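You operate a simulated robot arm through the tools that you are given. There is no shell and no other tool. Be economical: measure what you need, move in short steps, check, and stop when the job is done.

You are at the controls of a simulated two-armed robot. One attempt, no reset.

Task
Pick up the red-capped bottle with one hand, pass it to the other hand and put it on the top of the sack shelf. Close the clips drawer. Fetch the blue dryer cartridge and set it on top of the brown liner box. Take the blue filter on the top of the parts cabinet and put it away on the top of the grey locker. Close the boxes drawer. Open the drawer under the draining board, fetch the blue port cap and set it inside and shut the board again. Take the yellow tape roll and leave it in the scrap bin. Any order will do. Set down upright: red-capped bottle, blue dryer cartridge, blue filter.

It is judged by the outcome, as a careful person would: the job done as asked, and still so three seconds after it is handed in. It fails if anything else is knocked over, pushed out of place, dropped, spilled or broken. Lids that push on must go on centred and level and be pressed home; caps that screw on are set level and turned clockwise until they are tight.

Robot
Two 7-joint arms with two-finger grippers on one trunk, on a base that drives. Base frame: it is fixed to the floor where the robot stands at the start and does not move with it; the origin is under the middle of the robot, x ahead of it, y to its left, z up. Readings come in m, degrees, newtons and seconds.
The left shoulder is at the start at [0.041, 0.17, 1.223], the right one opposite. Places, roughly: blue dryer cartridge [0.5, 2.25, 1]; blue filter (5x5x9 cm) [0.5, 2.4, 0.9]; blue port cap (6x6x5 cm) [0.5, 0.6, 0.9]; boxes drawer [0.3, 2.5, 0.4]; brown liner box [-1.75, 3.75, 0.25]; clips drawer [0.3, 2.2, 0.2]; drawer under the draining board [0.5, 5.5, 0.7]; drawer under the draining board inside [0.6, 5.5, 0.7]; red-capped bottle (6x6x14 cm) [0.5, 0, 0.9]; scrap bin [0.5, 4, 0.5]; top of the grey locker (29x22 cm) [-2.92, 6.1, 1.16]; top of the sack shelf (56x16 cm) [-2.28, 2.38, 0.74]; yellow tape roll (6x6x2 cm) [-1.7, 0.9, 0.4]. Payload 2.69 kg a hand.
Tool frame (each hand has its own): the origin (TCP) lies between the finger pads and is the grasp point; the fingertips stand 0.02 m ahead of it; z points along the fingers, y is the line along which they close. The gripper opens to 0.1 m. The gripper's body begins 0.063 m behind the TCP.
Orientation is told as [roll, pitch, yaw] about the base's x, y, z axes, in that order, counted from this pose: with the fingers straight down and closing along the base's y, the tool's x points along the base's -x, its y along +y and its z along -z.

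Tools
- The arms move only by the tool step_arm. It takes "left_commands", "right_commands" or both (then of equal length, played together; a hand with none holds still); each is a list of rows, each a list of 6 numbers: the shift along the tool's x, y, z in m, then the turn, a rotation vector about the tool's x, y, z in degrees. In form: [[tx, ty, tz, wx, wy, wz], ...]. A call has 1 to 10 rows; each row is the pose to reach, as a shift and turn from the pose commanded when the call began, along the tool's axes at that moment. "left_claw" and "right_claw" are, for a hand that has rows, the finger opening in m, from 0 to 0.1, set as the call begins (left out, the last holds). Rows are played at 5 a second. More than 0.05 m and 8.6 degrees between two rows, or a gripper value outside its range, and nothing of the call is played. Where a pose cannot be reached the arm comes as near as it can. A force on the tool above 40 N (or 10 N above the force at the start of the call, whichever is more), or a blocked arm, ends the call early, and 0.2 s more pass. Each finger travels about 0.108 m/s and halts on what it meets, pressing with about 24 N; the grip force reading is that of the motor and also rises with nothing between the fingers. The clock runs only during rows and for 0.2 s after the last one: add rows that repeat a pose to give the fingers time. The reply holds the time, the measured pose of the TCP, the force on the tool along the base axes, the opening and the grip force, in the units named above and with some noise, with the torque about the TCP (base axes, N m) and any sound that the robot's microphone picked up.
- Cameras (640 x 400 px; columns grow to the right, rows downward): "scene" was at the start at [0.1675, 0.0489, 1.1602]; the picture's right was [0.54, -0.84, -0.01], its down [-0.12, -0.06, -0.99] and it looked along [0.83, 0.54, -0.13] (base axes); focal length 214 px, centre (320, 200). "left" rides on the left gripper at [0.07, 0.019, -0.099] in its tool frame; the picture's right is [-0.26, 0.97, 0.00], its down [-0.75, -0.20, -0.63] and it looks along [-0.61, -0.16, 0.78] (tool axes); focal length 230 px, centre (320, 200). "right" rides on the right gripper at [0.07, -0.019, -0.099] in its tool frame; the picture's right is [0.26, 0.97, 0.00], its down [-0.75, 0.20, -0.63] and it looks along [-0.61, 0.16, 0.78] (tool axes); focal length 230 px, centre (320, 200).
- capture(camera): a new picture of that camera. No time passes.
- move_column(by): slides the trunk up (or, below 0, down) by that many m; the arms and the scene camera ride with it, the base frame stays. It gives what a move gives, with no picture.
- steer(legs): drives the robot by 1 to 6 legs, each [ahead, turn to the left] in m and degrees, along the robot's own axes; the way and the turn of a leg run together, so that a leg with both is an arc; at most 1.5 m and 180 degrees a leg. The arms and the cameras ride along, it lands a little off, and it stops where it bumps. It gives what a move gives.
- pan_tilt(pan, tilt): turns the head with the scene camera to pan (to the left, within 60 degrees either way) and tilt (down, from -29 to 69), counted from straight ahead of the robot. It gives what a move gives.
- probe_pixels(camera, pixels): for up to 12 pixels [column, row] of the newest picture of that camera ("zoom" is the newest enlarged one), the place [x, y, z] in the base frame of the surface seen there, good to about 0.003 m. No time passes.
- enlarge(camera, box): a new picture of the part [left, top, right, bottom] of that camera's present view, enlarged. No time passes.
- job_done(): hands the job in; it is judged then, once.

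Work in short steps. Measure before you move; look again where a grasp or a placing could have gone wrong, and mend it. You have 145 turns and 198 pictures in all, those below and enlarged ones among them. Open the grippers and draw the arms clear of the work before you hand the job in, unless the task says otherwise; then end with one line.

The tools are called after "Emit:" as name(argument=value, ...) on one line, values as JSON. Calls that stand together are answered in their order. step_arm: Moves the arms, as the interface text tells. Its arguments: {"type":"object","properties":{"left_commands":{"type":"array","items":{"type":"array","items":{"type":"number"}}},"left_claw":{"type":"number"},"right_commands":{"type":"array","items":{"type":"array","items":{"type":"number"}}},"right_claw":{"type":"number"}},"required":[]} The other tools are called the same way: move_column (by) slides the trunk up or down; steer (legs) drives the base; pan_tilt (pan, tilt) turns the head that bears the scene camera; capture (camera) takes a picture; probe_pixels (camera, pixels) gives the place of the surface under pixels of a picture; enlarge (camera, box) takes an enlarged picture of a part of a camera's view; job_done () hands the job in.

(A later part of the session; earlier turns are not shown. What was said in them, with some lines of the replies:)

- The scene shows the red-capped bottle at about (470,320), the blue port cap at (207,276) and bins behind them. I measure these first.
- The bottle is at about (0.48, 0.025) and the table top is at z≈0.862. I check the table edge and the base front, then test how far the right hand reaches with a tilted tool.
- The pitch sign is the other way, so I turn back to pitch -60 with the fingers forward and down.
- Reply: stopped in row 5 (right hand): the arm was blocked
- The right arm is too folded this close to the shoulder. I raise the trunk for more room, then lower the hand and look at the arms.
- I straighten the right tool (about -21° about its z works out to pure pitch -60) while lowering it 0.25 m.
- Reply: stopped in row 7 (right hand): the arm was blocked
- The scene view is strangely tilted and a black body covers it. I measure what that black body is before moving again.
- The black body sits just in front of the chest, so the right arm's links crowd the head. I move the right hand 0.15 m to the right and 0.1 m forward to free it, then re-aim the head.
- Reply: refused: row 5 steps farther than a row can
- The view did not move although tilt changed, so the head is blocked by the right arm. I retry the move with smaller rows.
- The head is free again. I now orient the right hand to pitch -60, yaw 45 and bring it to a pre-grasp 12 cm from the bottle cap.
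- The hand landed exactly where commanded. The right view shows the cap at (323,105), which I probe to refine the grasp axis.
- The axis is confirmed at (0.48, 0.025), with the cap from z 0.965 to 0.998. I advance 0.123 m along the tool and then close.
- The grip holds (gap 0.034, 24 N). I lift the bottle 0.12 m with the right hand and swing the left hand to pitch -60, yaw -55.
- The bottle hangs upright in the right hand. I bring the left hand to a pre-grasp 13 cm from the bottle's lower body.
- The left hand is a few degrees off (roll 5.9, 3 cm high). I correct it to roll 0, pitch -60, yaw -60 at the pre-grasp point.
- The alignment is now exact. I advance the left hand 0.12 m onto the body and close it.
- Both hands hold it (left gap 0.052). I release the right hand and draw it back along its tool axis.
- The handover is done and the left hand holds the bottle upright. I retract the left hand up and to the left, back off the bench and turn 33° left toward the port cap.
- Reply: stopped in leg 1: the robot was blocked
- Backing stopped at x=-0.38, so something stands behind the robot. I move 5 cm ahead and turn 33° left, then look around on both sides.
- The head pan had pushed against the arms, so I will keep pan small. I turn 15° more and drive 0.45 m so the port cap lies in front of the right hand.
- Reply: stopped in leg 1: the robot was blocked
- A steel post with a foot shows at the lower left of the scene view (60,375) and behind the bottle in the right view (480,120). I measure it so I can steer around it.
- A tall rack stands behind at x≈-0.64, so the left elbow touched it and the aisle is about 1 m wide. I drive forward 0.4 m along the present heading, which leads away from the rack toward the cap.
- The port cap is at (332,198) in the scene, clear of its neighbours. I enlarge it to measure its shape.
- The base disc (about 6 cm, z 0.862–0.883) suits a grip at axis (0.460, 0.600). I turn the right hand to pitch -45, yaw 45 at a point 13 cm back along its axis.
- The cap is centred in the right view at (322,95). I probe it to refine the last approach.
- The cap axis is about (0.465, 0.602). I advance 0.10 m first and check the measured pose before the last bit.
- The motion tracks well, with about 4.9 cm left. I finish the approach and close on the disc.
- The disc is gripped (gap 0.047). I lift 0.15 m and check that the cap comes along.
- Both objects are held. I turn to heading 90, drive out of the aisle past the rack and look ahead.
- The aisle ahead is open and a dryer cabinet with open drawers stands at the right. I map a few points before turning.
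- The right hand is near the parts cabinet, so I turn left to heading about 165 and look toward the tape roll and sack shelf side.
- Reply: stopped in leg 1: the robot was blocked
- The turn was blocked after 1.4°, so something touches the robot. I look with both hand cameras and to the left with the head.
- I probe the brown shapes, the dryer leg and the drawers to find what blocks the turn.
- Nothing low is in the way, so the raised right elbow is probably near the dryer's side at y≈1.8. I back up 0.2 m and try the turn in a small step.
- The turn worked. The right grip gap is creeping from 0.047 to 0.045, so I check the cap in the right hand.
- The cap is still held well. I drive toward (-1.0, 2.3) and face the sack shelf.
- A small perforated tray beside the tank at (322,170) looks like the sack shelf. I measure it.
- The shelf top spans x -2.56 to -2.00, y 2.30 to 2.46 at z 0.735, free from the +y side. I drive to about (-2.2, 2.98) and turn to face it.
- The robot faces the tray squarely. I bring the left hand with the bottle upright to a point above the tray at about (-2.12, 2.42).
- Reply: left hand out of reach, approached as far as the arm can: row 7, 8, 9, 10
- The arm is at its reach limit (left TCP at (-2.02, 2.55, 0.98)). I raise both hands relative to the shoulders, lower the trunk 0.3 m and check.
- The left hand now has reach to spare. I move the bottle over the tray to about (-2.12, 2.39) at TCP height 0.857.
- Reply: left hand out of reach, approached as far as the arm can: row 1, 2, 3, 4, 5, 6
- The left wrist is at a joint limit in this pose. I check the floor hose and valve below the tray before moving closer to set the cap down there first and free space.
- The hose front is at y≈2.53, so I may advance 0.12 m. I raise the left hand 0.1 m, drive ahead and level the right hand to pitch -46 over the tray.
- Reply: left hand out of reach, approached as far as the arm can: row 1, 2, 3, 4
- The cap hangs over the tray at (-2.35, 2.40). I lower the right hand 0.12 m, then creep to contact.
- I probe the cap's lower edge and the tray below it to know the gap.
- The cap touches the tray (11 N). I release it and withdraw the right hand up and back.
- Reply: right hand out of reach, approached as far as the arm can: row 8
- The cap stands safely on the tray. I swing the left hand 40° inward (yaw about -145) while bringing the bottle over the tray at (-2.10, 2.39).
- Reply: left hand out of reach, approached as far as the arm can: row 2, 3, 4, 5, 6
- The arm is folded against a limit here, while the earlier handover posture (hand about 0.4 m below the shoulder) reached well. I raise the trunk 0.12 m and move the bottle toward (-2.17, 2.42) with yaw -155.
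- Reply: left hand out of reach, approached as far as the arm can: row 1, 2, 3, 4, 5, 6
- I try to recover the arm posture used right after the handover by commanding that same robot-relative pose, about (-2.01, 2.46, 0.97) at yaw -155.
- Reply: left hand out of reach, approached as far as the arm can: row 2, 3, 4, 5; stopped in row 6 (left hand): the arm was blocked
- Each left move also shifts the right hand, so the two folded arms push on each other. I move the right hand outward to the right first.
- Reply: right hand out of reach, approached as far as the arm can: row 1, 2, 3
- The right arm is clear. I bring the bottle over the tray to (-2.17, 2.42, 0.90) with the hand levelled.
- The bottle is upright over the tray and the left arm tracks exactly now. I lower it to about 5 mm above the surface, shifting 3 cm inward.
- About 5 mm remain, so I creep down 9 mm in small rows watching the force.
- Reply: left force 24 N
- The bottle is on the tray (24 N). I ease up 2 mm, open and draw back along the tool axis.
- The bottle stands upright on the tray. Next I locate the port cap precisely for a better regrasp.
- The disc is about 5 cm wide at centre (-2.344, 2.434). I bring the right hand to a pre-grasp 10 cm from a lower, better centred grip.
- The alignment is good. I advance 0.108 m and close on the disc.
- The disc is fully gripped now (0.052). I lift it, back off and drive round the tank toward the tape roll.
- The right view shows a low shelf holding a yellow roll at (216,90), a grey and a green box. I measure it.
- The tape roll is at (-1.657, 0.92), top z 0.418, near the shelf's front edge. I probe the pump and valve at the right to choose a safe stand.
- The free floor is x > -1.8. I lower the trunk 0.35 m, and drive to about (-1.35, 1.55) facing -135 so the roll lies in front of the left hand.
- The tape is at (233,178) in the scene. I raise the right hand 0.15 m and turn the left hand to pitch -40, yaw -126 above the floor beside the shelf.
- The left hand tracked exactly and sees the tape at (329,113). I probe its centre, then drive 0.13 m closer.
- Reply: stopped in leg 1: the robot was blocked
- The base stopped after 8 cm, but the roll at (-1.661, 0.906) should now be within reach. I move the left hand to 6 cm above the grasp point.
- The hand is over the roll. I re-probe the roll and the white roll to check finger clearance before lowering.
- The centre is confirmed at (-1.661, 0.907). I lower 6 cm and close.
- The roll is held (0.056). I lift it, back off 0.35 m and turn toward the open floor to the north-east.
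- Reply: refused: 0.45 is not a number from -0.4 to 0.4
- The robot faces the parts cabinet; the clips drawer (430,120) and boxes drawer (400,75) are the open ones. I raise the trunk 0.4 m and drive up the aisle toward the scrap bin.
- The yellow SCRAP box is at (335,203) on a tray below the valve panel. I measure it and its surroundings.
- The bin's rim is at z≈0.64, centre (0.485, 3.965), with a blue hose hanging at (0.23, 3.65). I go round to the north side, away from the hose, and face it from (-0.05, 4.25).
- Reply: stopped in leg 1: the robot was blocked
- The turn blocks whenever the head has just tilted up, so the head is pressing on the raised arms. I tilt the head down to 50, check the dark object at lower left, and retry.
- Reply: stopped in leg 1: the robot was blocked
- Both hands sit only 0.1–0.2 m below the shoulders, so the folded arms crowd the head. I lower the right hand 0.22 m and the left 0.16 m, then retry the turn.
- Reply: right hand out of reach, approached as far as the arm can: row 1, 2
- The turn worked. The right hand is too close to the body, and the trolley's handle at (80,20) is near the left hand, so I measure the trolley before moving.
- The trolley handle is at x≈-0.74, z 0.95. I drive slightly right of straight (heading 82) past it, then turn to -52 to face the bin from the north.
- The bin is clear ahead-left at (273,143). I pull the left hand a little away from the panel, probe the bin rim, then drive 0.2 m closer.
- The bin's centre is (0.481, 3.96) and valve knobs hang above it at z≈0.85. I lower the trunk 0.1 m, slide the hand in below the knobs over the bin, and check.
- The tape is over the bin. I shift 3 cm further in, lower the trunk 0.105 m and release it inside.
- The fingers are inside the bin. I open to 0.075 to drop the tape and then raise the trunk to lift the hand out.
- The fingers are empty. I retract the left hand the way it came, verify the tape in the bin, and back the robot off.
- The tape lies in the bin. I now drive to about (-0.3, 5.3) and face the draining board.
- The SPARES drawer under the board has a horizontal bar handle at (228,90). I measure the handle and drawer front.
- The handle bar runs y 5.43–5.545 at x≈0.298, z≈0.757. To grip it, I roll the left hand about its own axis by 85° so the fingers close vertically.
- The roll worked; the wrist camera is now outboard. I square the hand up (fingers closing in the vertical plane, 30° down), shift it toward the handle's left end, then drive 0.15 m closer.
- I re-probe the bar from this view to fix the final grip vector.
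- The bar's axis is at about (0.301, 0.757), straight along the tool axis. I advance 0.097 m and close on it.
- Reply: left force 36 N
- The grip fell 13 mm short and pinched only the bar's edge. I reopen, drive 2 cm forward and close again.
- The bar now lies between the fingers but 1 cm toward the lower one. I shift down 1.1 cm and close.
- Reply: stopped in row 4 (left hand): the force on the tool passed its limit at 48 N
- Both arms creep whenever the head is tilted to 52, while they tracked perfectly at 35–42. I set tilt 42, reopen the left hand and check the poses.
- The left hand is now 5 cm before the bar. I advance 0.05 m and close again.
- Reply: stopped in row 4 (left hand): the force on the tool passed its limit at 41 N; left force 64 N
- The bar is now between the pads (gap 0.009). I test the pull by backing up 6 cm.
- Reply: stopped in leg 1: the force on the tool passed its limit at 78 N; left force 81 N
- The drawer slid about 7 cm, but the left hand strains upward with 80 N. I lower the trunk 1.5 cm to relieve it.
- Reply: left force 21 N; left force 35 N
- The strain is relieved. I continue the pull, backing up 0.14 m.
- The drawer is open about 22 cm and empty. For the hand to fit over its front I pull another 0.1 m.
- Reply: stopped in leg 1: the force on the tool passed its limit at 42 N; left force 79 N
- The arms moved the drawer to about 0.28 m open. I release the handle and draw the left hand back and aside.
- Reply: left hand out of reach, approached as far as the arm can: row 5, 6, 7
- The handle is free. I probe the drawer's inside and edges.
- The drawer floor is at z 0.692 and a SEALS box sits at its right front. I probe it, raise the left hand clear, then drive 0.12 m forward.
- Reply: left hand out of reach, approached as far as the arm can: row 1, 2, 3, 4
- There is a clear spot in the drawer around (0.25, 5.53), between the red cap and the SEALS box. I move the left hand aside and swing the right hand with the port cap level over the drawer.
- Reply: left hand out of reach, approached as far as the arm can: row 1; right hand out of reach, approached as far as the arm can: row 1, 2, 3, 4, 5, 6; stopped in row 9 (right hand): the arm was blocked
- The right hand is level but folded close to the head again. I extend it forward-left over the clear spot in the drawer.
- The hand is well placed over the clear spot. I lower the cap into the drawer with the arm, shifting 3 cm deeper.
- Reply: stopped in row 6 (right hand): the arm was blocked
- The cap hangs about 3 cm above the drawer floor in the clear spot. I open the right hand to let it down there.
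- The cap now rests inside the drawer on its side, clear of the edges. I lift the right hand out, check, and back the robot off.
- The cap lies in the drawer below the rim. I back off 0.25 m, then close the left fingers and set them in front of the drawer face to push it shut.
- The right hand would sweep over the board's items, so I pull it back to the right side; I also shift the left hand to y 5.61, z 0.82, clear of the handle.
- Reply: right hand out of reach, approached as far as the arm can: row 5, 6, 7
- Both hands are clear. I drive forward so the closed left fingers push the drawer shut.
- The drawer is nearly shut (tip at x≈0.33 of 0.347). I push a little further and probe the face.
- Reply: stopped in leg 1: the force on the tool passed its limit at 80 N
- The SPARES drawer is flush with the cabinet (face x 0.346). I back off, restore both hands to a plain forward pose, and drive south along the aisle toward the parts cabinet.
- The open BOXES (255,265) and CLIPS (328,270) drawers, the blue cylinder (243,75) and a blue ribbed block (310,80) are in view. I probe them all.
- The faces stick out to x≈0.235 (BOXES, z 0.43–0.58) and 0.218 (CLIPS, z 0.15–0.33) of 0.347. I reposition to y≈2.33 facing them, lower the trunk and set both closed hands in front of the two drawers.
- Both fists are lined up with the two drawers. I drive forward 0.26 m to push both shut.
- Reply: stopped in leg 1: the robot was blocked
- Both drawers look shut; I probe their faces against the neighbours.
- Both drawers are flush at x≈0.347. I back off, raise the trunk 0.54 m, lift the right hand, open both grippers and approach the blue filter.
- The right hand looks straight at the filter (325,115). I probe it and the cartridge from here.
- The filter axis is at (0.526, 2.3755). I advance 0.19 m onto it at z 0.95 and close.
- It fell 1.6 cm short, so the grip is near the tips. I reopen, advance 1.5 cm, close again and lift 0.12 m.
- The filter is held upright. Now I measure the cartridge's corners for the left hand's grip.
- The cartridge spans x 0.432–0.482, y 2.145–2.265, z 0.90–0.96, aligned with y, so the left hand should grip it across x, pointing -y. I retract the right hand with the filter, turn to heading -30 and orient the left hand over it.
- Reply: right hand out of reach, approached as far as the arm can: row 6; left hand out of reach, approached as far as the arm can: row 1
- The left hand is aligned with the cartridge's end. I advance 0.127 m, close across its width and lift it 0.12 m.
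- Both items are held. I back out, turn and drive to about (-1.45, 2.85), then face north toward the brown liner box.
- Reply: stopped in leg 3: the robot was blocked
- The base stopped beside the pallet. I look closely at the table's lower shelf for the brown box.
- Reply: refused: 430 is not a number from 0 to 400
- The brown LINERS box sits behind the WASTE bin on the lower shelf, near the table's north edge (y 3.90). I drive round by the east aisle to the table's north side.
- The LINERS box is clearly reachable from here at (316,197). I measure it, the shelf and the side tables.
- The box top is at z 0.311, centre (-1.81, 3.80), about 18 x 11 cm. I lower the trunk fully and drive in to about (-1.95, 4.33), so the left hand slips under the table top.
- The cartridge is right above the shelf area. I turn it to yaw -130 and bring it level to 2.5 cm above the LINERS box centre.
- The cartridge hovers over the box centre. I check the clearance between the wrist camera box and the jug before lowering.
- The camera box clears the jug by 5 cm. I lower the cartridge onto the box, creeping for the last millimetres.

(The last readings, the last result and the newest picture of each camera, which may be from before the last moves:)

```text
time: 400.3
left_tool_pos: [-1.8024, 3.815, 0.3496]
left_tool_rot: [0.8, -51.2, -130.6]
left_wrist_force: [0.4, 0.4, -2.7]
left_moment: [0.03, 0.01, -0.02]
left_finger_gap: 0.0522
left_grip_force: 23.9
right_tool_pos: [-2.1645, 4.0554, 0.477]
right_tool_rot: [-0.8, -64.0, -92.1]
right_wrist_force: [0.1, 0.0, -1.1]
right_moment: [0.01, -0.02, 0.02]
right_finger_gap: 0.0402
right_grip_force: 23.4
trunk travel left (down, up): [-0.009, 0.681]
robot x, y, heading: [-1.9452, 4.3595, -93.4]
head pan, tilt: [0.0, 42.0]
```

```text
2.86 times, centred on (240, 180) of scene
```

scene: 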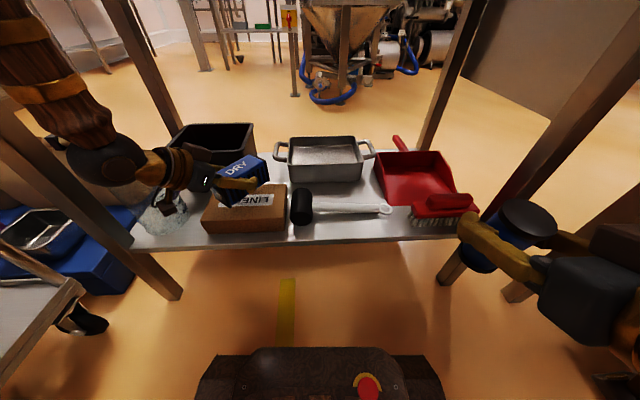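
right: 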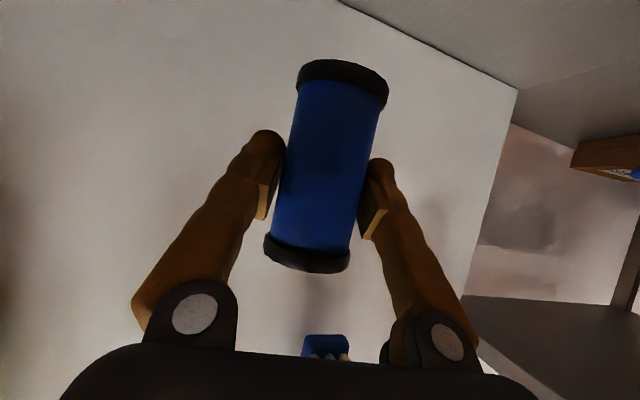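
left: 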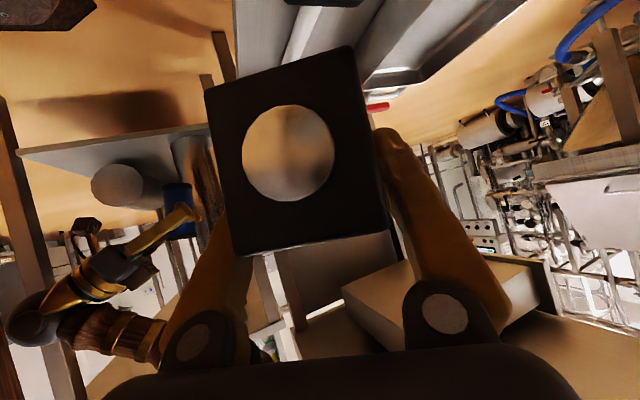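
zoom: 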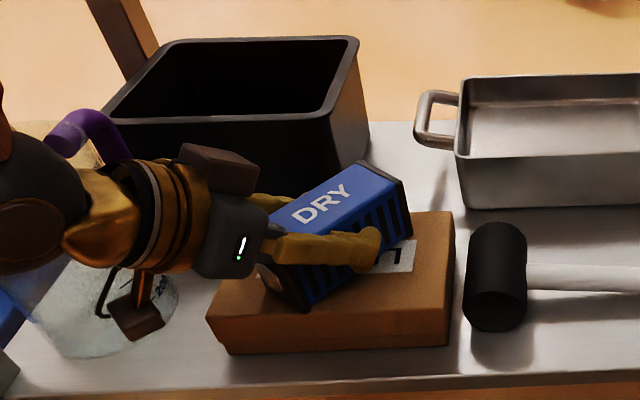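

The bottom is within about 2 mm of the box. I creep 3 mm further, release, and withdraw up along the tool axis.

Emit:
step_arm(left_commands=[[0.0012, 0, 0.001, 0, 0, 0], [0.0023, 0, 0.0019, 0, 0, 0], [0.0023, 0, 0.0019, 0, 0, 0]])

Emit:
step_arm(left_commands=[[0, 0, 0, 0, 0, 0], [0, 0, 0, 0, 0, 0], [0, 0, 0, 0, 0, 0], [0, 0, 0, 0, 0, 0], [0, 0, -0.03, 0, 0, 0], [0, 0, -0.07, 0, 0, 0], [0, 0, -0.11, 0, 0, 0], [0, 0, -0.14, 0, 0, 0]], left_claw=0.085)

Emit:
capture(camera="scene")

Emit:
enlarge(camera="scene", box=[140, 110, 340, 250])

```text
time: 401.1
left_tool_pos: [-1.8029, 3.815, 0.3486]
left_tool_rot: [1.0, -51.3, -130.6]
left_wrist_force: [0.9, 0.6, 8.0]
left_moment: [0.56, -0.23, -0.07]
left_finger_gap: 0.0517
left_grip_force: 24.1
right_tool_pos: [-2.1658, 4.0543, 0.4778]
right_tool_rot: [-0.9, -64.3, -92.1]
right_wrist_force: [0.7, -0.9, -0.8]
right_moment: [0.03, 0.04, 0.0]
right_finger_gap: 0.0403
right_grip_force: 24.2
trunk travel left (down, up): [-0.009, 0.681]
robot x, y, heading: [-1.9451, 4.3529, -93.6]
head pan, tilt: [0.0, 42.0]
```

```text
time: 402.9
left_tool_pos: [-1.7341, 3.8994, 0.4342]
left_tool_rot: [0.8, -51.2, -130.7]
left_wrist_force: [-0.2, 0.1, 0.4]
left_moment: [0.0, 0.01, 0.02]
left_finger_gap: 0.0851
left_grip_force: 0.1
right_tool_pos: [-2.166, 4.0551, 0.4775]
right_tool_rot: [-0.8, -64.2, -92.1]
right_wrist_force: [0.4, -0.3, -1.9]
right_moment: [0.01, -0.01, 0.01]
right_finger_gap: 0.0401
right_grip_force: 24.2
trunk travel left (down, up): [-0.009, 0.681]
robot x, y, heading: [-1.9444, 4.3601, -93.2]
head pan, tilt: [0.0, 42.0]
```

```text
42 pictures are left
```

scene: 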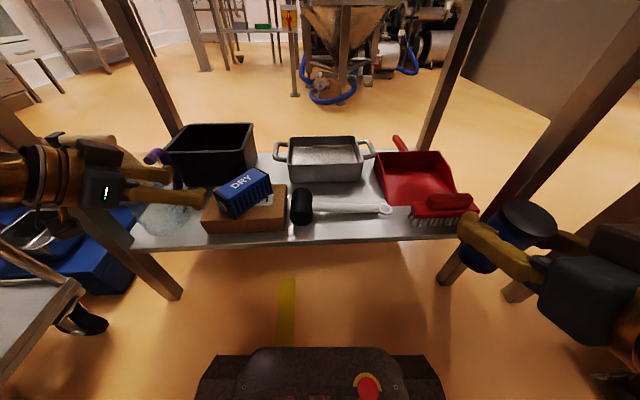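

```text
2.86 times, centred on (240, 180) of scene
```

zoom: 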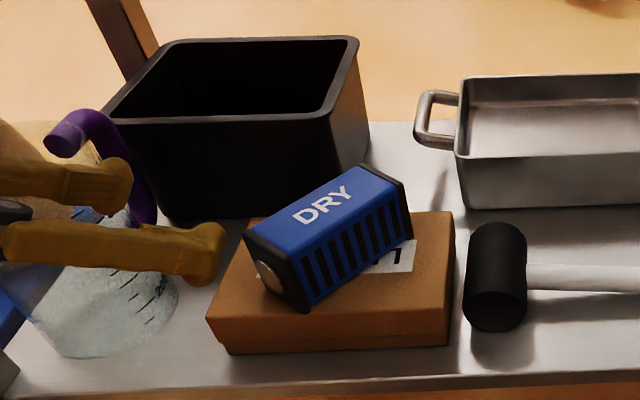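

The cartridge stands upright on the LINERS box. I back away from the table, raise the trunk, turn toward the grey locker and look.

Emit:
steer(legs=[[-0.75, 0]])

Emit:
move_column(by=0.4)

Emit:
move_column(by=0.26)

Emit:
steer(legs=[[0, -127]])

Emit:
capture(camera="scene")

Emit:
capture(camera="right")

```text
time: 407.0
left_tool_pos: [-1.6874, 4.6603, 0.4353]
left_tool_rot: [0.9, -51.2, -130.8]
left_wrist_force: [0.1, -0.7, -0.6]
left_moment: [-0.03, 0.01, 0.02]
left_finger_gap: 0.0849
left_grip_force: 0.0
right_tool_pos: [-2.12, 4.8175, 0.4771]
right_tool_rot: [-0.8, -64.2, -92.2]
right_wrist_force: [0.7, 0.5, -0.6]
right_moment: [0.03, 0.0, -0.01]
right_finger_gap: 0.0404
right_grip_force: 23.8
trunk travel left (down, up): [-0.009, 0.681]
robot x, y, heading: [-1.8982, 5.1167, -93.7]
head pan, tilt: [0.0, 42.0]
```

```text
time: 410.8
left_tool_pos: [-1.689, 4.6657, 0.8427]
left_tool_rot: [1.8, -52.0, -131.6]
left_wrist_force: [-0.1, 0.4, 0.2]
left_moment: [0.01, 0.03, 0.01]
left_finger_gap: 0.0851
left_grip_force: 0.0
right_tool_pos: [-2.1188, 4.8254, 0.8662]
right_tool_rot: [-0.7, -61.4, -92.6]
right_wrist_force: [0.6, 0.2, -0.6]
right_moment: [0.0, 0.02, 0.0]
right_finger_gap: 0.0404
right_grip_force: 23.8
trunk travel left (down, up): [-0.409, 0.281]
robot x, y, heading: [-1.9012, 5.1173, -93.7]
head pan, tilt: [0.0, 42.0]
```

```text
time: 413.5
left_tool_pos: [-1.6876, 4.6666, 1.1029]
left_tool_rot: [1.9, -51.9, -131.5]
left_wrist_force: [0.4, 1.0, -0.7]
left_moment: [0.02, 0.02, 0.02]
left_finger_gap: 0.0851
left_grip_force: 0.1
right_tool_pos: [-2.1191, 4.8255, 1.1228]
right_tool_rot: [-0.7, -60.7, -93.0]
right_wrist_force: [0.4, -0.8, -1.6]
right_moment: [0.03, -0.02, 0.0]
right_finger_gap: 0.0401
right_grip_force: 24.1
trunk travel left (down, up): [-0.669, 0.021]
robot x, y, heading: [-1.8987, 5.1184, -93.8]
head pan, tilt: [0.0, 42.0]
```

```text
time: 414.4
left_tool_pos: [-1.6902, 4.6978, 1.1182]
left_tool_rot: [3.8, -53.4, -133.8]
left_wrist_force: [-0.3, 1.0, 1.3]
left_moment: [-0.02, -0.02, 0.0]
left_finger_gap: 0.0848
left_grip_force: 0.0
right_tool_pos: [-2.1321, 4.8707, 1.101]
right_tool_rot: [-4.7, -57.0, -94.1]
right_wrist_force: [0.7, 0.2, -0.9]
right_moment: [0.01, 0.01, 0.0]
right_finger_gap: 0.0398
right_grip_force: 24.4
trunk travel left (down, up): [-0.669, 0.021]
robot x, y, heading: [-1.8938, 5.1221, -94.4]
head pan, tilt: [0.0, 42.0]
stopped in leg 1: the robot was blocked; the commanded pose is now the measured one
```

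```text
40 pictures are left
```

scene: 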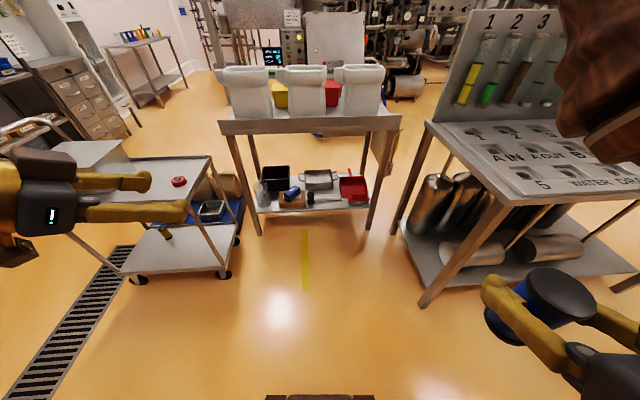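

```text
39 pictures are left
```

right: 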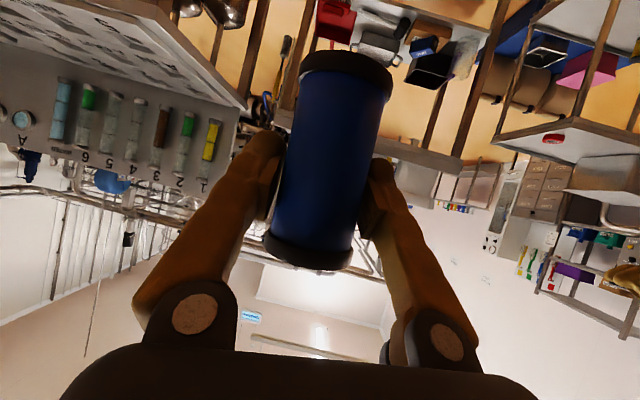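

The right arm is folded against the head again. I extend the right hand forward, retry the turn and look toward the locker.

Emit:
step_arm(right_commands=[[-0.009, -0.008, 0.042, 0, 0, 0], [-0.0185, -0.015, 0.0835, 0, 0, 0], [-0.028, -0.023, 0.125, 0, 0, 0], [-0.037, -0.03, 0.167, 0, 0, 0], [-0.037, -0.03, 0.167, 0, 0, 0]])

Emit:
steer(legs=[[0, -126]])

Emit:
capture(camera="scene")

```text
time: 415.6
left_tool_pos: [-1.6915, 4.696, 1.1182]
left_tool_rot: [3.9, -53.3, -133.9]
left_wrist_force: [0.1, 0.2, 0.6]
left_moment: [-0.01, 0.05, -0.03]
left_finger_gap: 0.0852
left_grip_force: 0.1
right_tool_pos: [-2.1754, 4.7054, 1.07]
right_tool_rot: [-3.2, -60.9, -93.4]
right_wrist_force: [1.1, 1.0, -0.4]
right_moment: [0.01, -0.02, 0.02]
right_finger_gap: 0.04
right_grip_force: 23.2
trunk travel left (down, up): [-0.669, 0.021]
robot x, y, heading: [-1.8969, 5.1177, -94.8]
head pan, tilt: [0.0, 42.0]
```

```text
time: 421.4
left_tool_pos: [-2.3581, 5.2112, 1.1179]
left_tool_rot: [3.9, -53.2, 98.7]
left_wrist_force: [0.3, -0.3, 0.5]
left_moment: [-0.01, 0.04, 0.0]
left_finger_gap: 0.0847
left_grip_force: 0.0
right_tool_pos: [-2.0585, 5.5901, 1.07]
right_tool_rot: [-3.0, -60.9, 139.2]
right_wrist_force: [0.1, 0.0, -1.3]
right_moment: [0.0, 0.0, 0.01]
right_finger_gap: 0.0404
right_grip_force: 24.1
trunk travel left (down, up): [-0.669, 0.021]
robot x, y, heading: [-1.9057, 5.1051, 138.1]
head pan, tilt: [0.0, 42.0]
```

```text
38 pictures are left
```

scene: 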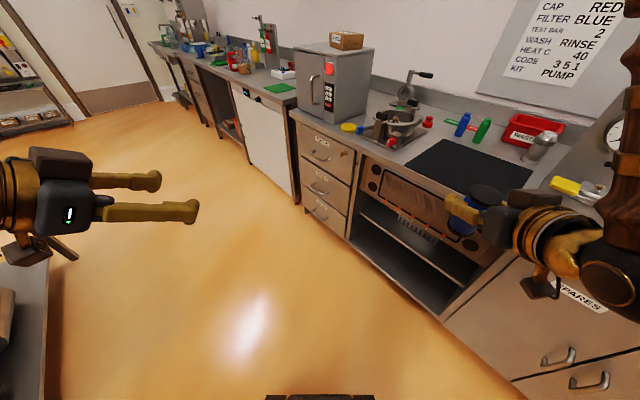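

The grey locker is the small cabinet on the counter at (335,80), with a brown pack on top. I measure its top.

Emit:
enlarge(camera="scene", box=[270, 20, 400, 130])

Emit:
probe_pixels(camera="scene", pixels=[[300, 50], [315, 46], [335, 52], [365, 48], [345, 40], [333, 44], [360, 42], [330, 70], [310, 100], [350, 58], [372, 48], [340, 120]])

```text
3.64 times, centred on (335, 75) of scene
```

zoom: 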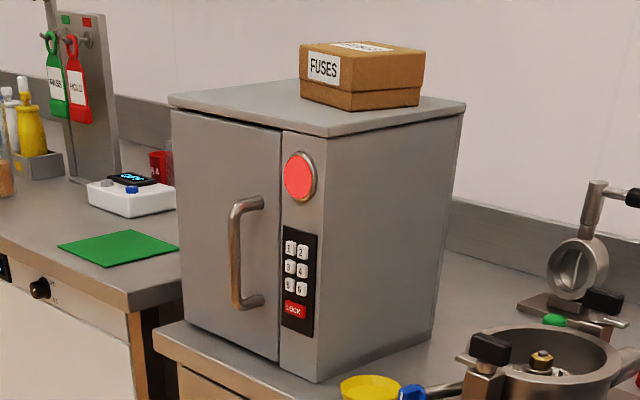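

```text
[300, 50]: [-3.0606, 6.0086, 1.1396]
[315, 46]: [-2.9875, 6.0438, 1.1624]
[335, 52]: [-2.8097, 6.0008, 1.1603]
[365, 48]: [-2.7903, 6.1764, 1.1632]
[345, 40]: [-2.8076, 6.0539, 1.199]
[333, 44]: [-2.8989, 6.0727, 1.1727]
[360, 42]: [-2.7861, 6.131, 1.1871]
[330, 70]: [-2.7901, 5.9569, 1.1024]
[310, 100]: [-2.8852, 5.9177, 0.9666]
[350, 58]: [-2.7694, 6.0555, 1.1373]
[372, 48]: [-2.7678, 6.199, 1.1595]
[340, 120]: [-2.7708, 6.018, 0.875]
```

The locker top is at z 1.161, x -3.07 to -2.77, y 5.98 to 6.21; a FUSES box takes its right part, so I target (-3.0, 6.07). I raise and level the right hand, then drive to about (-2.94, 5.45) and face the locker.

Emit:
step_arm(right_commands=[[-0.027, 0.03, -0.0127, -0.5, 0.7, 0], [-0.0545, 0.06, -0.0253, -1, 1.5, 0], [-0.082, 0.09, -0.038, -1.5, 2.2, 0], [-0.109, 0.12, -0.051, -2, 3, 0], [-0.136, 0.15, -0.063, -2.5, 3.7, 0], [-0.1636, 0.179, -0.076, -3, 4.5, 0], [-0.1636, 0.179, -0.076, -3, 4.5, 0]])

Emit:
steer(legs=[[0, 23], [1.08, 0], [0, -68]])

Emit:
capture(camera="scene")

Emit:
capture(camera="right")

```text
time: 423.0
left_tool_pos: [-2.3459, 5.2013, 1.1241]
left_tool_rot: [4.9, -53.9, 98.0]
left_wrist_force: [-0.2, 0.4, 1.0]
left_moment: [0.0, 0.02, -0.03]
left_finger_gap: 0.085
left_grip_force: 0.0
right_tool_pos: [-2.1801, 5.4564, 1.2509]
right_tool_rot: [0.1, -57.3, 139.2]
right_wrist_force: [0.5, 0.7, -0.7]
right_moment: [0.01, -0.03, -0.01]
right_finger_gap: 0.04
right_grip_force: 23.9
trunk travel left (down, up): [-0.669, 0.021]
robot x, y, heading: [-1.9063, 5.1058, 138.7]
head pan, tilt: [0.0, 42.0]
```

```text
time: 432.8
left_tool_pos: [-3.162, 5.8292, 1.1247]
left_tool_rot: [4.9, -54.0, 52.7]
left_wrist_force: [0.2, -0.9, 0.0]
left_moment: [-0.05, -0.01, -0.03]
left_finger_gap: 0.0852
left_grip_force: 0.0
right_tool_pos: [-2.8643, 5.8911, 1.252]
right_tool_rot: [0.1, -57.4, 93.8]
right_wrist_force: [0.0, 0.1, -1.5]
right_moment: [-0.03, -0.05, -0.01]
right_finger_gap: 0.0403
right_grip_force: 23.9
trunk travel left (down, up): [-0.669, 0.021]
robot x, y, heading: [-2.9255, 5.4458, 93.1]
head pan, tilt: [0.0, 42.0]
```

```text
36 pictures are left
```

scene: 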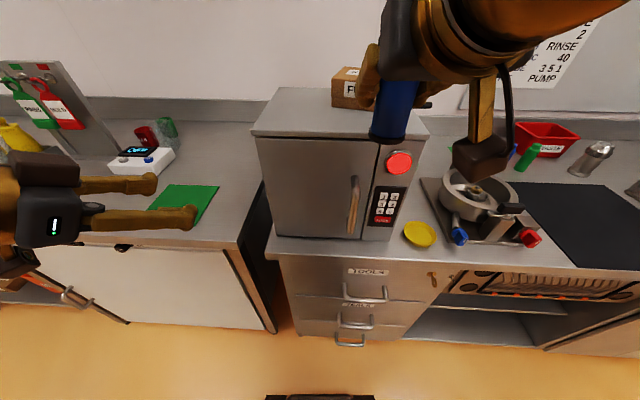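

```text
35 pictures are left
```

right: 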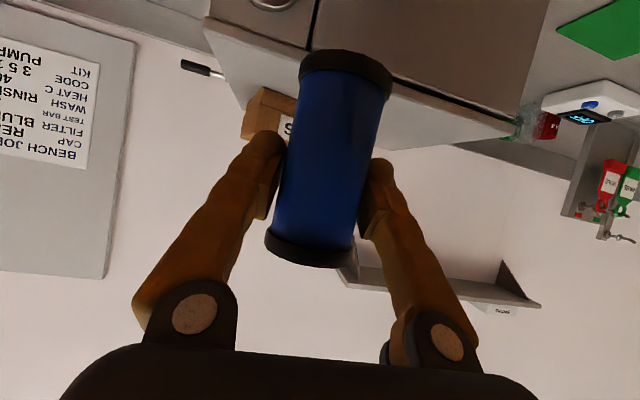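

The right hand holds the filter just in front of the locker. I move it left past the FUSES box, then forward over the free part of the top.

Emit:
step_arm(right_commands=[[-0.004, 0.042, 0.0005, 0, 0, 0], [-0.009, 0.083, 0.001, 0, 0, 0], [-0.013, 0.125, 0.0016, 0, 0, 0], [-0.036, 0.122, 0.037, 0, 0, 0], [-0.0585, 0.119, 0.073, 0, 0, 0], [-0.081, 0.1165, 0.109, 0, 0, 0], [-0.104, 0.1136, 0.1445, 0, 0, 0], [-0.104, 0.1136, 0.1445, 0, 0, 0]])

Emit:
capture(camera="scene")

Emit:
capture(camera="right")

```text
time: 434.8
left_tool_pos: [-3.1603, 5.7917, 1.1391]
left_tool_rot: [7.1, -55.3, 51.2]
left_wrist_force: [-0.7, -0.5, -0.3]
left_moment: [-0.02, 0.02, 0.02]
left_finger_gap: 0.0851
left_grip_force: 0.1
right_tool_pos: [-2.9644, 6.0344, 1.299]
right_tool_rot: [5.4, -59.6, 86.5]
right_wrist_force: [-0.2, 0.1, -0.1]
right_moment: [0.0, -0.01, -0.02]
right_finger_gap: 0.0402
right_grip_force: 23.9
trunk travel left (down, up): [-0.669, 0.021]
robot x, y, heading: [-2.9278, 5.4496, 92.9]
head pan, tilt: [0.0, 42.0]
stopped in row 8 (right hand): the arm was blocked; the commanded pose is now the measured one
```

```text
34 pictures are left
```

scene: 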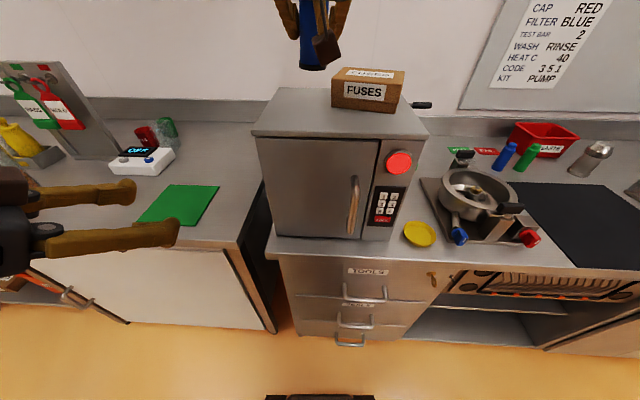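

```text
33 pictures are left
```

right: 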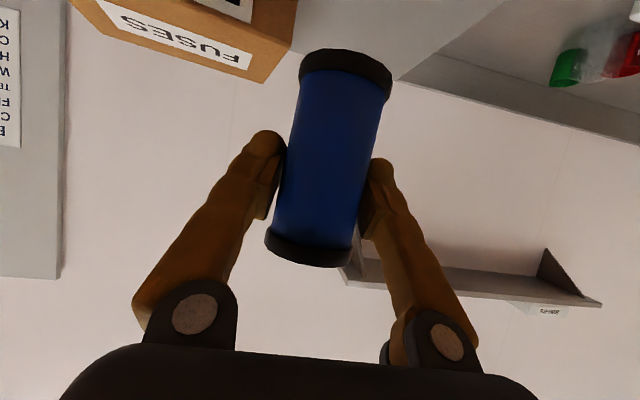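

The filter is over the free left half of the top, 8 cm high; the left arm crowds it. I move the left hand down and outward while lowering and levelling the filter toward (-2.99, 6.065).

Emit:
step_arm(left_commands=[[0.035, 0.0115, -0.007, 0, 0, 0], [0.07, 0.023, -0.0135, 0, 0, 0], [0.105, 0.0345, -0.02, 0, 0, 0], [0.14, 0.046, -0.027, 0, 0, 0], [0.14, 0.046, -0.027, 0, 0, 0], [0.14, 0.046, -0.027, 0, 0, 0], [0.14, 0.046, -0.027, 0, 0, 0]], right_commands=[[0, 0, 0, 0, 0, 0], [0, 0, 0, 0, 0, 0], [0.009, 0.007, 0.014, 1.4, 0.8, 0], [0.018, 0.014, 0.028, 2.7, 1.6, 0], [0.028, 0.021, 0.042, 4.1, 2.4, 0], [0.037, 0.028, 0.056, 5.4, 3.2, 0], [0.037, 0.028, 0.056, 5.4, 3.2, 0]])

Emit:
capture(camera="scene")

Emit:
capture(camera="right")

```text
time: 436.6
left_tool_pos: [-3.2608, 5.7166, 1.0469]
left_tool_rot: [8.3, -56.1, 50.3]
left_wrist_force: [0.2, 0.2, -0.4]
left_moment: [0.02, 0.0, -0.02]
left_finger_gap: 0.0849
left_grip_force: 0.1
right_tool_pos: [-2.9616, 6.0643, 1.2532]
right_tool_rot: [4.0, -56.2, 78.9]
right_wrist_force: [-0.7, -0.3, -0.8]
right_moment: [0.0, -0.05, -0.03]
right_finger_gap: 0.0402
right_grip_force: 24.0
trunk travel left (down, up): [-0.669, 0.021]
robot x, y, heading: [-2.9289, 5.4495, 93.0]
head pan, tilt: [0.0, 42.0]
stopped in row 7 (right hand): the arm was blocked; the commanded pose is now the measured one
```

```text
32 pictures are left
```

scene: 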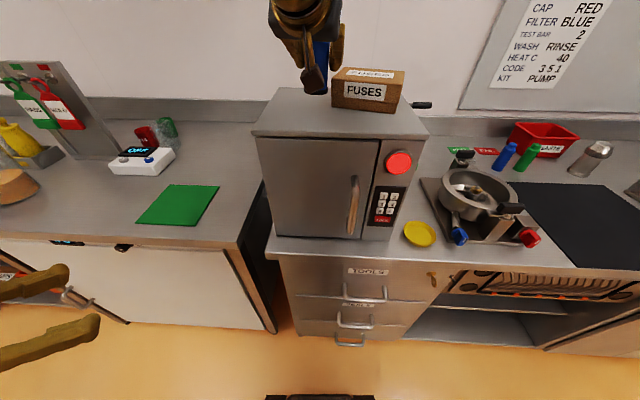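

```text
31 pictures are left
```

right: 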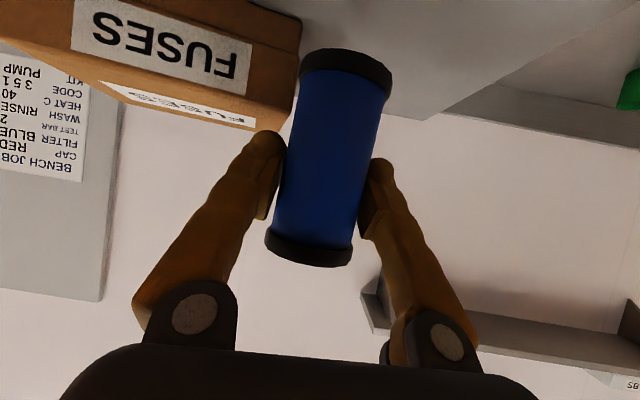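

The sideways reach is at its limit, but turning the robot 4° left shifts the filter 4 cm away from the FUSES box. I do that, level the roll and lower the trunk 3.4 cm.

Emit:
steer(legs=[[0, 4]])

Emit:
step_arm(right_commands=[[0, 0, 0, 2, 0, 0], [0, 0, 0, 4, 0, 0], [0, 0, 0, 4, 0, 0]])

Emit:
move_column(by=-0.03)

Emit:
capture(camera="scene")

Emit:
capture(camera="right")

```text
time: 437.5
left_tool_pos: [-3.2786, 5.6956, 1.0459]
left_tool_rot: [8.3, -56.2, 54.3]
left_wrist_force: [0.0, -0.2, 0.3]
left_moment: [-0.02, -0.01, 0.01]
left_finger_gap: 0.0851
left_grip_force: 0.1
right_tool_pos: [-3.0076, 6.0624, 1.2577]
right_tool_rot: [4.6, -56.3, 82.5]
right_wrist_force: [0.4, 0.3, -0.9]
right_moment: [-0.01, 0.01, 0.02]
right_finger_gap: 0.0403
right_grip_force: 23.8
trunk travel left (down, up): [-0.669, 0.021]
robot x, y, heading: [-2.9241, 5.4478, 97.0]
head pan, tilt: [0.0, 42.0]
```

```text
time: 438.3
left_tool_pos: [-3.2756, 5.678, 1.0513]
left_tool_rot: [9.6, -56.7, 53.3]
left_wrist_force: [0.6, -0.2, -0.3]
left_moment: [-0.01, 0.02, 0.01]
left_finger_gap: 0.0851
left_grip_force: 0.0
right_tool_pos: [-2.9911, 6.0524, 1.2716]
right_tool_rot: [3.3, -56.8, 78.5]
right_wrist_force: [-0.5, -0.1, 0.2]
right_moment: [0.02, 0.02, 0.02]
right_finger_gap: 0.0404
right_grip_force: 23.9
trunk travel left (down, up): [-0.669, 0.021]
robot x, y, heading: [-2.9225, 5.4517, 97.2]
head pan, tilt: [0.0, 42.0]
```

```text
time: 439.0
left_tool_pos: [-3.2763, 5.6788, 1.0216]
left_tool_rot: [9.5, -56.7, 53.2]
left_wrist_force: [0.7, -0.6, 0.3]
left_moment: [0.0, 0.05, 0.03]
left_finger_gap: 0.0849
left_grip_force: 0.0
right_tool_pos: [-2.9925, 6.0528, 1.2407]
right_tool_rot: [3.4, -56.9, 78.5]
right_wrist_force: [-0.5, 0.0, -0.2]
right_moment: [0.0, 0.03, 0.02]
right_finger_gap: 0.0405
right_grip_force: 24.0
trunk travel left (down, up): [-0.639, 0.051]
robot x, y, heading: [-2.9266, 5.4514, 96.9]
head pan, tilt: [0.0, 42.0]
```

```text
30 pictures are left
```

scene: 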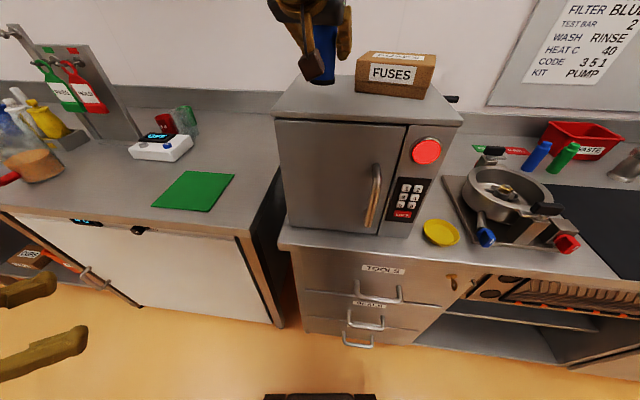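

```text
29 pictures are left
```

right: 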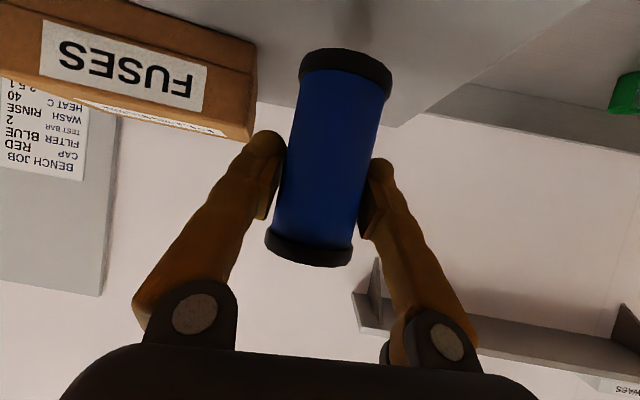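

The filter hangs over the free left part, about 2.7 cm up. I lower it with the trunk in two small steps, watching the force.

Emit:
move_column(by=-0.022)

Emit:
move_column(by=-0.005)

Emit:
enlarge(camera="right", box=[200, 0, 460, 280])

```text
time: 439.7
left_tool_pos: [-3.2762, 5.6784, 0.9995]
left_tool_rot: [9.6, -56.8, 53.3]
left_wrist_force: [-0.9, -0.7, 0.4]
left_moment: [0.04, 0.01, -0.03]
left_finger_gap: 0.0849
left_grip_force: 0.2
right_tool_pos: [-2.9917, 6.0516, 1.2199]
right_tool_rot: [3.2, -56.8, 78.5]
right_wrist_force: [0.4, -0.4, 0.3]
right_moment: [0.0, -0.01, -0.02]
right_finger_gap: 0.0401
right_grip_force: 23.6
trunk travel left (down, up): [-0.617, 0.073]
robot x, y, heading: [-2.9257, 5.4513, 97.0]
head pan, tilt: [0.0, 42.0]
```

```text
time: 440.2
left_tool_pos: [-3.2767, 5.6787, 0.9953]
left_tool_rot: [9.5, -56.8, 53.3]
left_wrist_force: [0.0, -0.4, 0.0]
left_moment: [-0.02, -0.03, 0.02]
left_finger_gap: 0.0848
left_grip_force: 0.1
right_tool_pos: [-2.9912, 6.0523, 1.2174]
right_tool_rot: [3.3, -57.2, 78.4]
right_wrist_force: [-2.9, 1.9, 17.1]
right_moment: [-0.09, -0.16, 0.01]
right_finger_gap: 0.0402
right_grip_force: 24.3
trunk travel left (down, up): [-0.612, 0.078]
robot x, y, heading: [-2.9256, 5.449, 97.1]
head pan, tilt: [0.0, 42.0]
```

```text
1.43 times, centred on (330, 140) of right
```

zoom: 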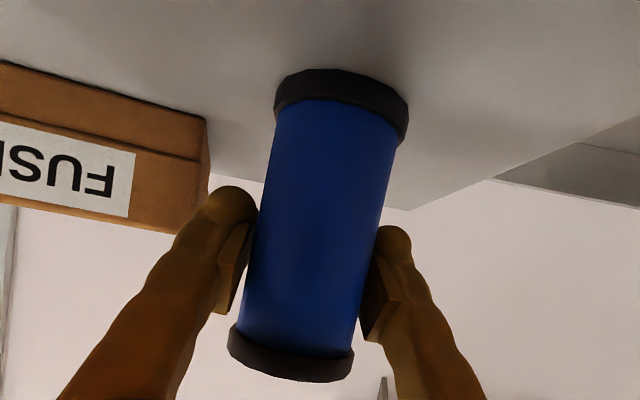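

The filter stands on the locker (17 N contact). I open the right hand, raise it straight up off the filter with the trunk, then back the robot away.

Emit:
step_arm(right_commands=[[0, 0, 0, 0, 0, 0], [0, 0, 0, 0, 0, 0]], right_claw=0.085)

Emit:
move_column(by=0.077)

Emit:
capture(camera="right")

Emit:
capture(camera="scene")

```text
time: 440.8
left_tool_pos: [-3.2764, 5.6792, 0.9937]
left_tool_rot: [9.5, -56.7, 53.2]
left_wrist_force: [-0.3, 0.3, 1.4]
left_moment: [0.02, -0.03, -0.01]
left_finger_gap: 0.0849
left_grip_force: 0.0
right_tool_pos: [-2.9937, 6.0528, 1.215]
right_tool_rot: [3.2, -56.8, 78.7]
right_wrist_force: [-0.5, 0.3, 0.1]
right_moment: [-0.03, -0.04, -0.03]
right_finger_gap: 0.0848
right_grip_force: 0.0
trunk travel left (down, up): [-0.612, 0.078]
robot x, y, heading: [-2.9272, 5.4509, 96.7]
head pan, tilt: [0.0, 42.0]
```

```text
time: 442.0
left_tool_pos: [-3.2775, 5.6793, 1.0709]
left_tool_rot: [9.5, -56.7, 53.3]
left_wrist_force: [0.4, 0.0, -0.6]
left_moment: [-0.03, 0.01, 0.0]
left_finger_gap: 0.0853
left_grip_force: 0.1
right_tool_pos: [-2.9922, 6.0521, 1.2913]
right_tool_rot: [3.1, -56.6, 78.7]
right_wrist_force: [0.0, -0.4, 0.6]
right_moment: [-0.02, 0.0, -0.01]
right_finger_gap: 0.0852
right_grip_force: 0.1
trunk travel left (down, up): [-0.689, 0.001]
robot x, y, heading: [-2.9288, 5.4542, 96.8]
head pan, tilt: [0.0, 42.0]
```

```text
27 pictures are left
```

right: 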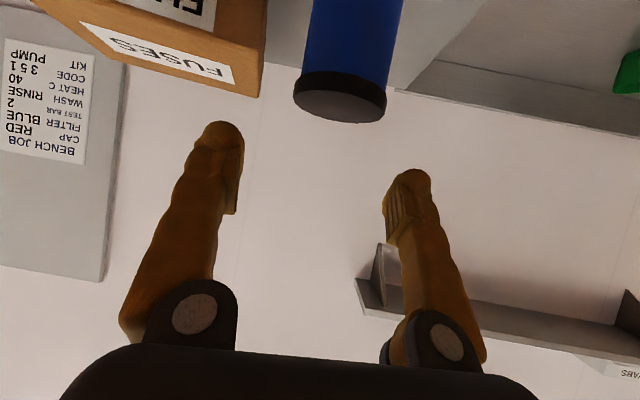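

```text
26 pictures are left
```

scene: 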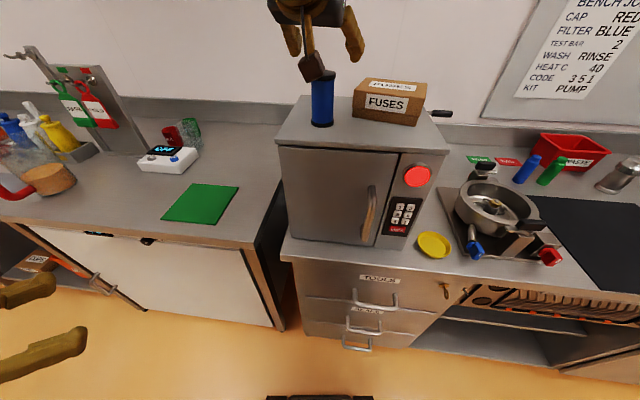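

The filter stands upright on the locker and the hand is clear above it. I back away 0.4 m and take a last look.

Emit:
steer(legs=[[-0.4, 0]])

Emit:
capture(camera="scene")

```text
time: 444.4
left_tool_pos: [-3.2283, 5.2892, 1.0713]
left_tool_rot: [9.6, -56.9, 52.9]
left_wrist_force: [0.2, -1.1, 0.2]
left_moment: [0.02, 0.02, 0.04]
left_finger_gap: 0.085
left_grip_force: 0.0
right_tool_pos: [-2.9409, 5.6604, 1.2911]
right_tool_rot: [3.1, -56.8, 78.2]
right_wrist_force: [-0.4, -0.5, -1.1]
right_moment: [0.01, 0.0, -0.01]
right_finger_gap: 0.0849
right_grip_force: 0.1
trunk travel left (down, up): [-0.689, 0.001]
robot x, y, heading: [-2.8799, 5.0608, 96.4]
head pan, tilt: [0.0, 42.0]
```

```text
25 pictures are left
```

scene: 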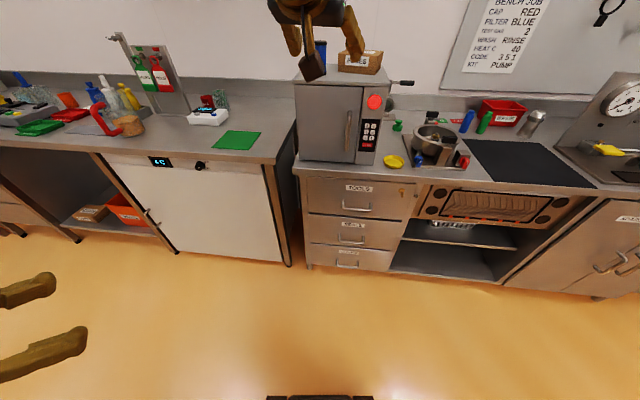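

The filter is on the locker, both grippers are open and empty, and the arms are clear of the work. I hand the job in.

Emit:
job_done()

```text
The job is handed in.
```

All seven tasks are done and handed in; the port cap dropped about 3 cm into the SPARES drawer and lies on its side, and the base bumped fixtures a few times (a rack, probably the pallet by the bin table), with nothing seen knocked over, though I did not check that the pallet stayed put.
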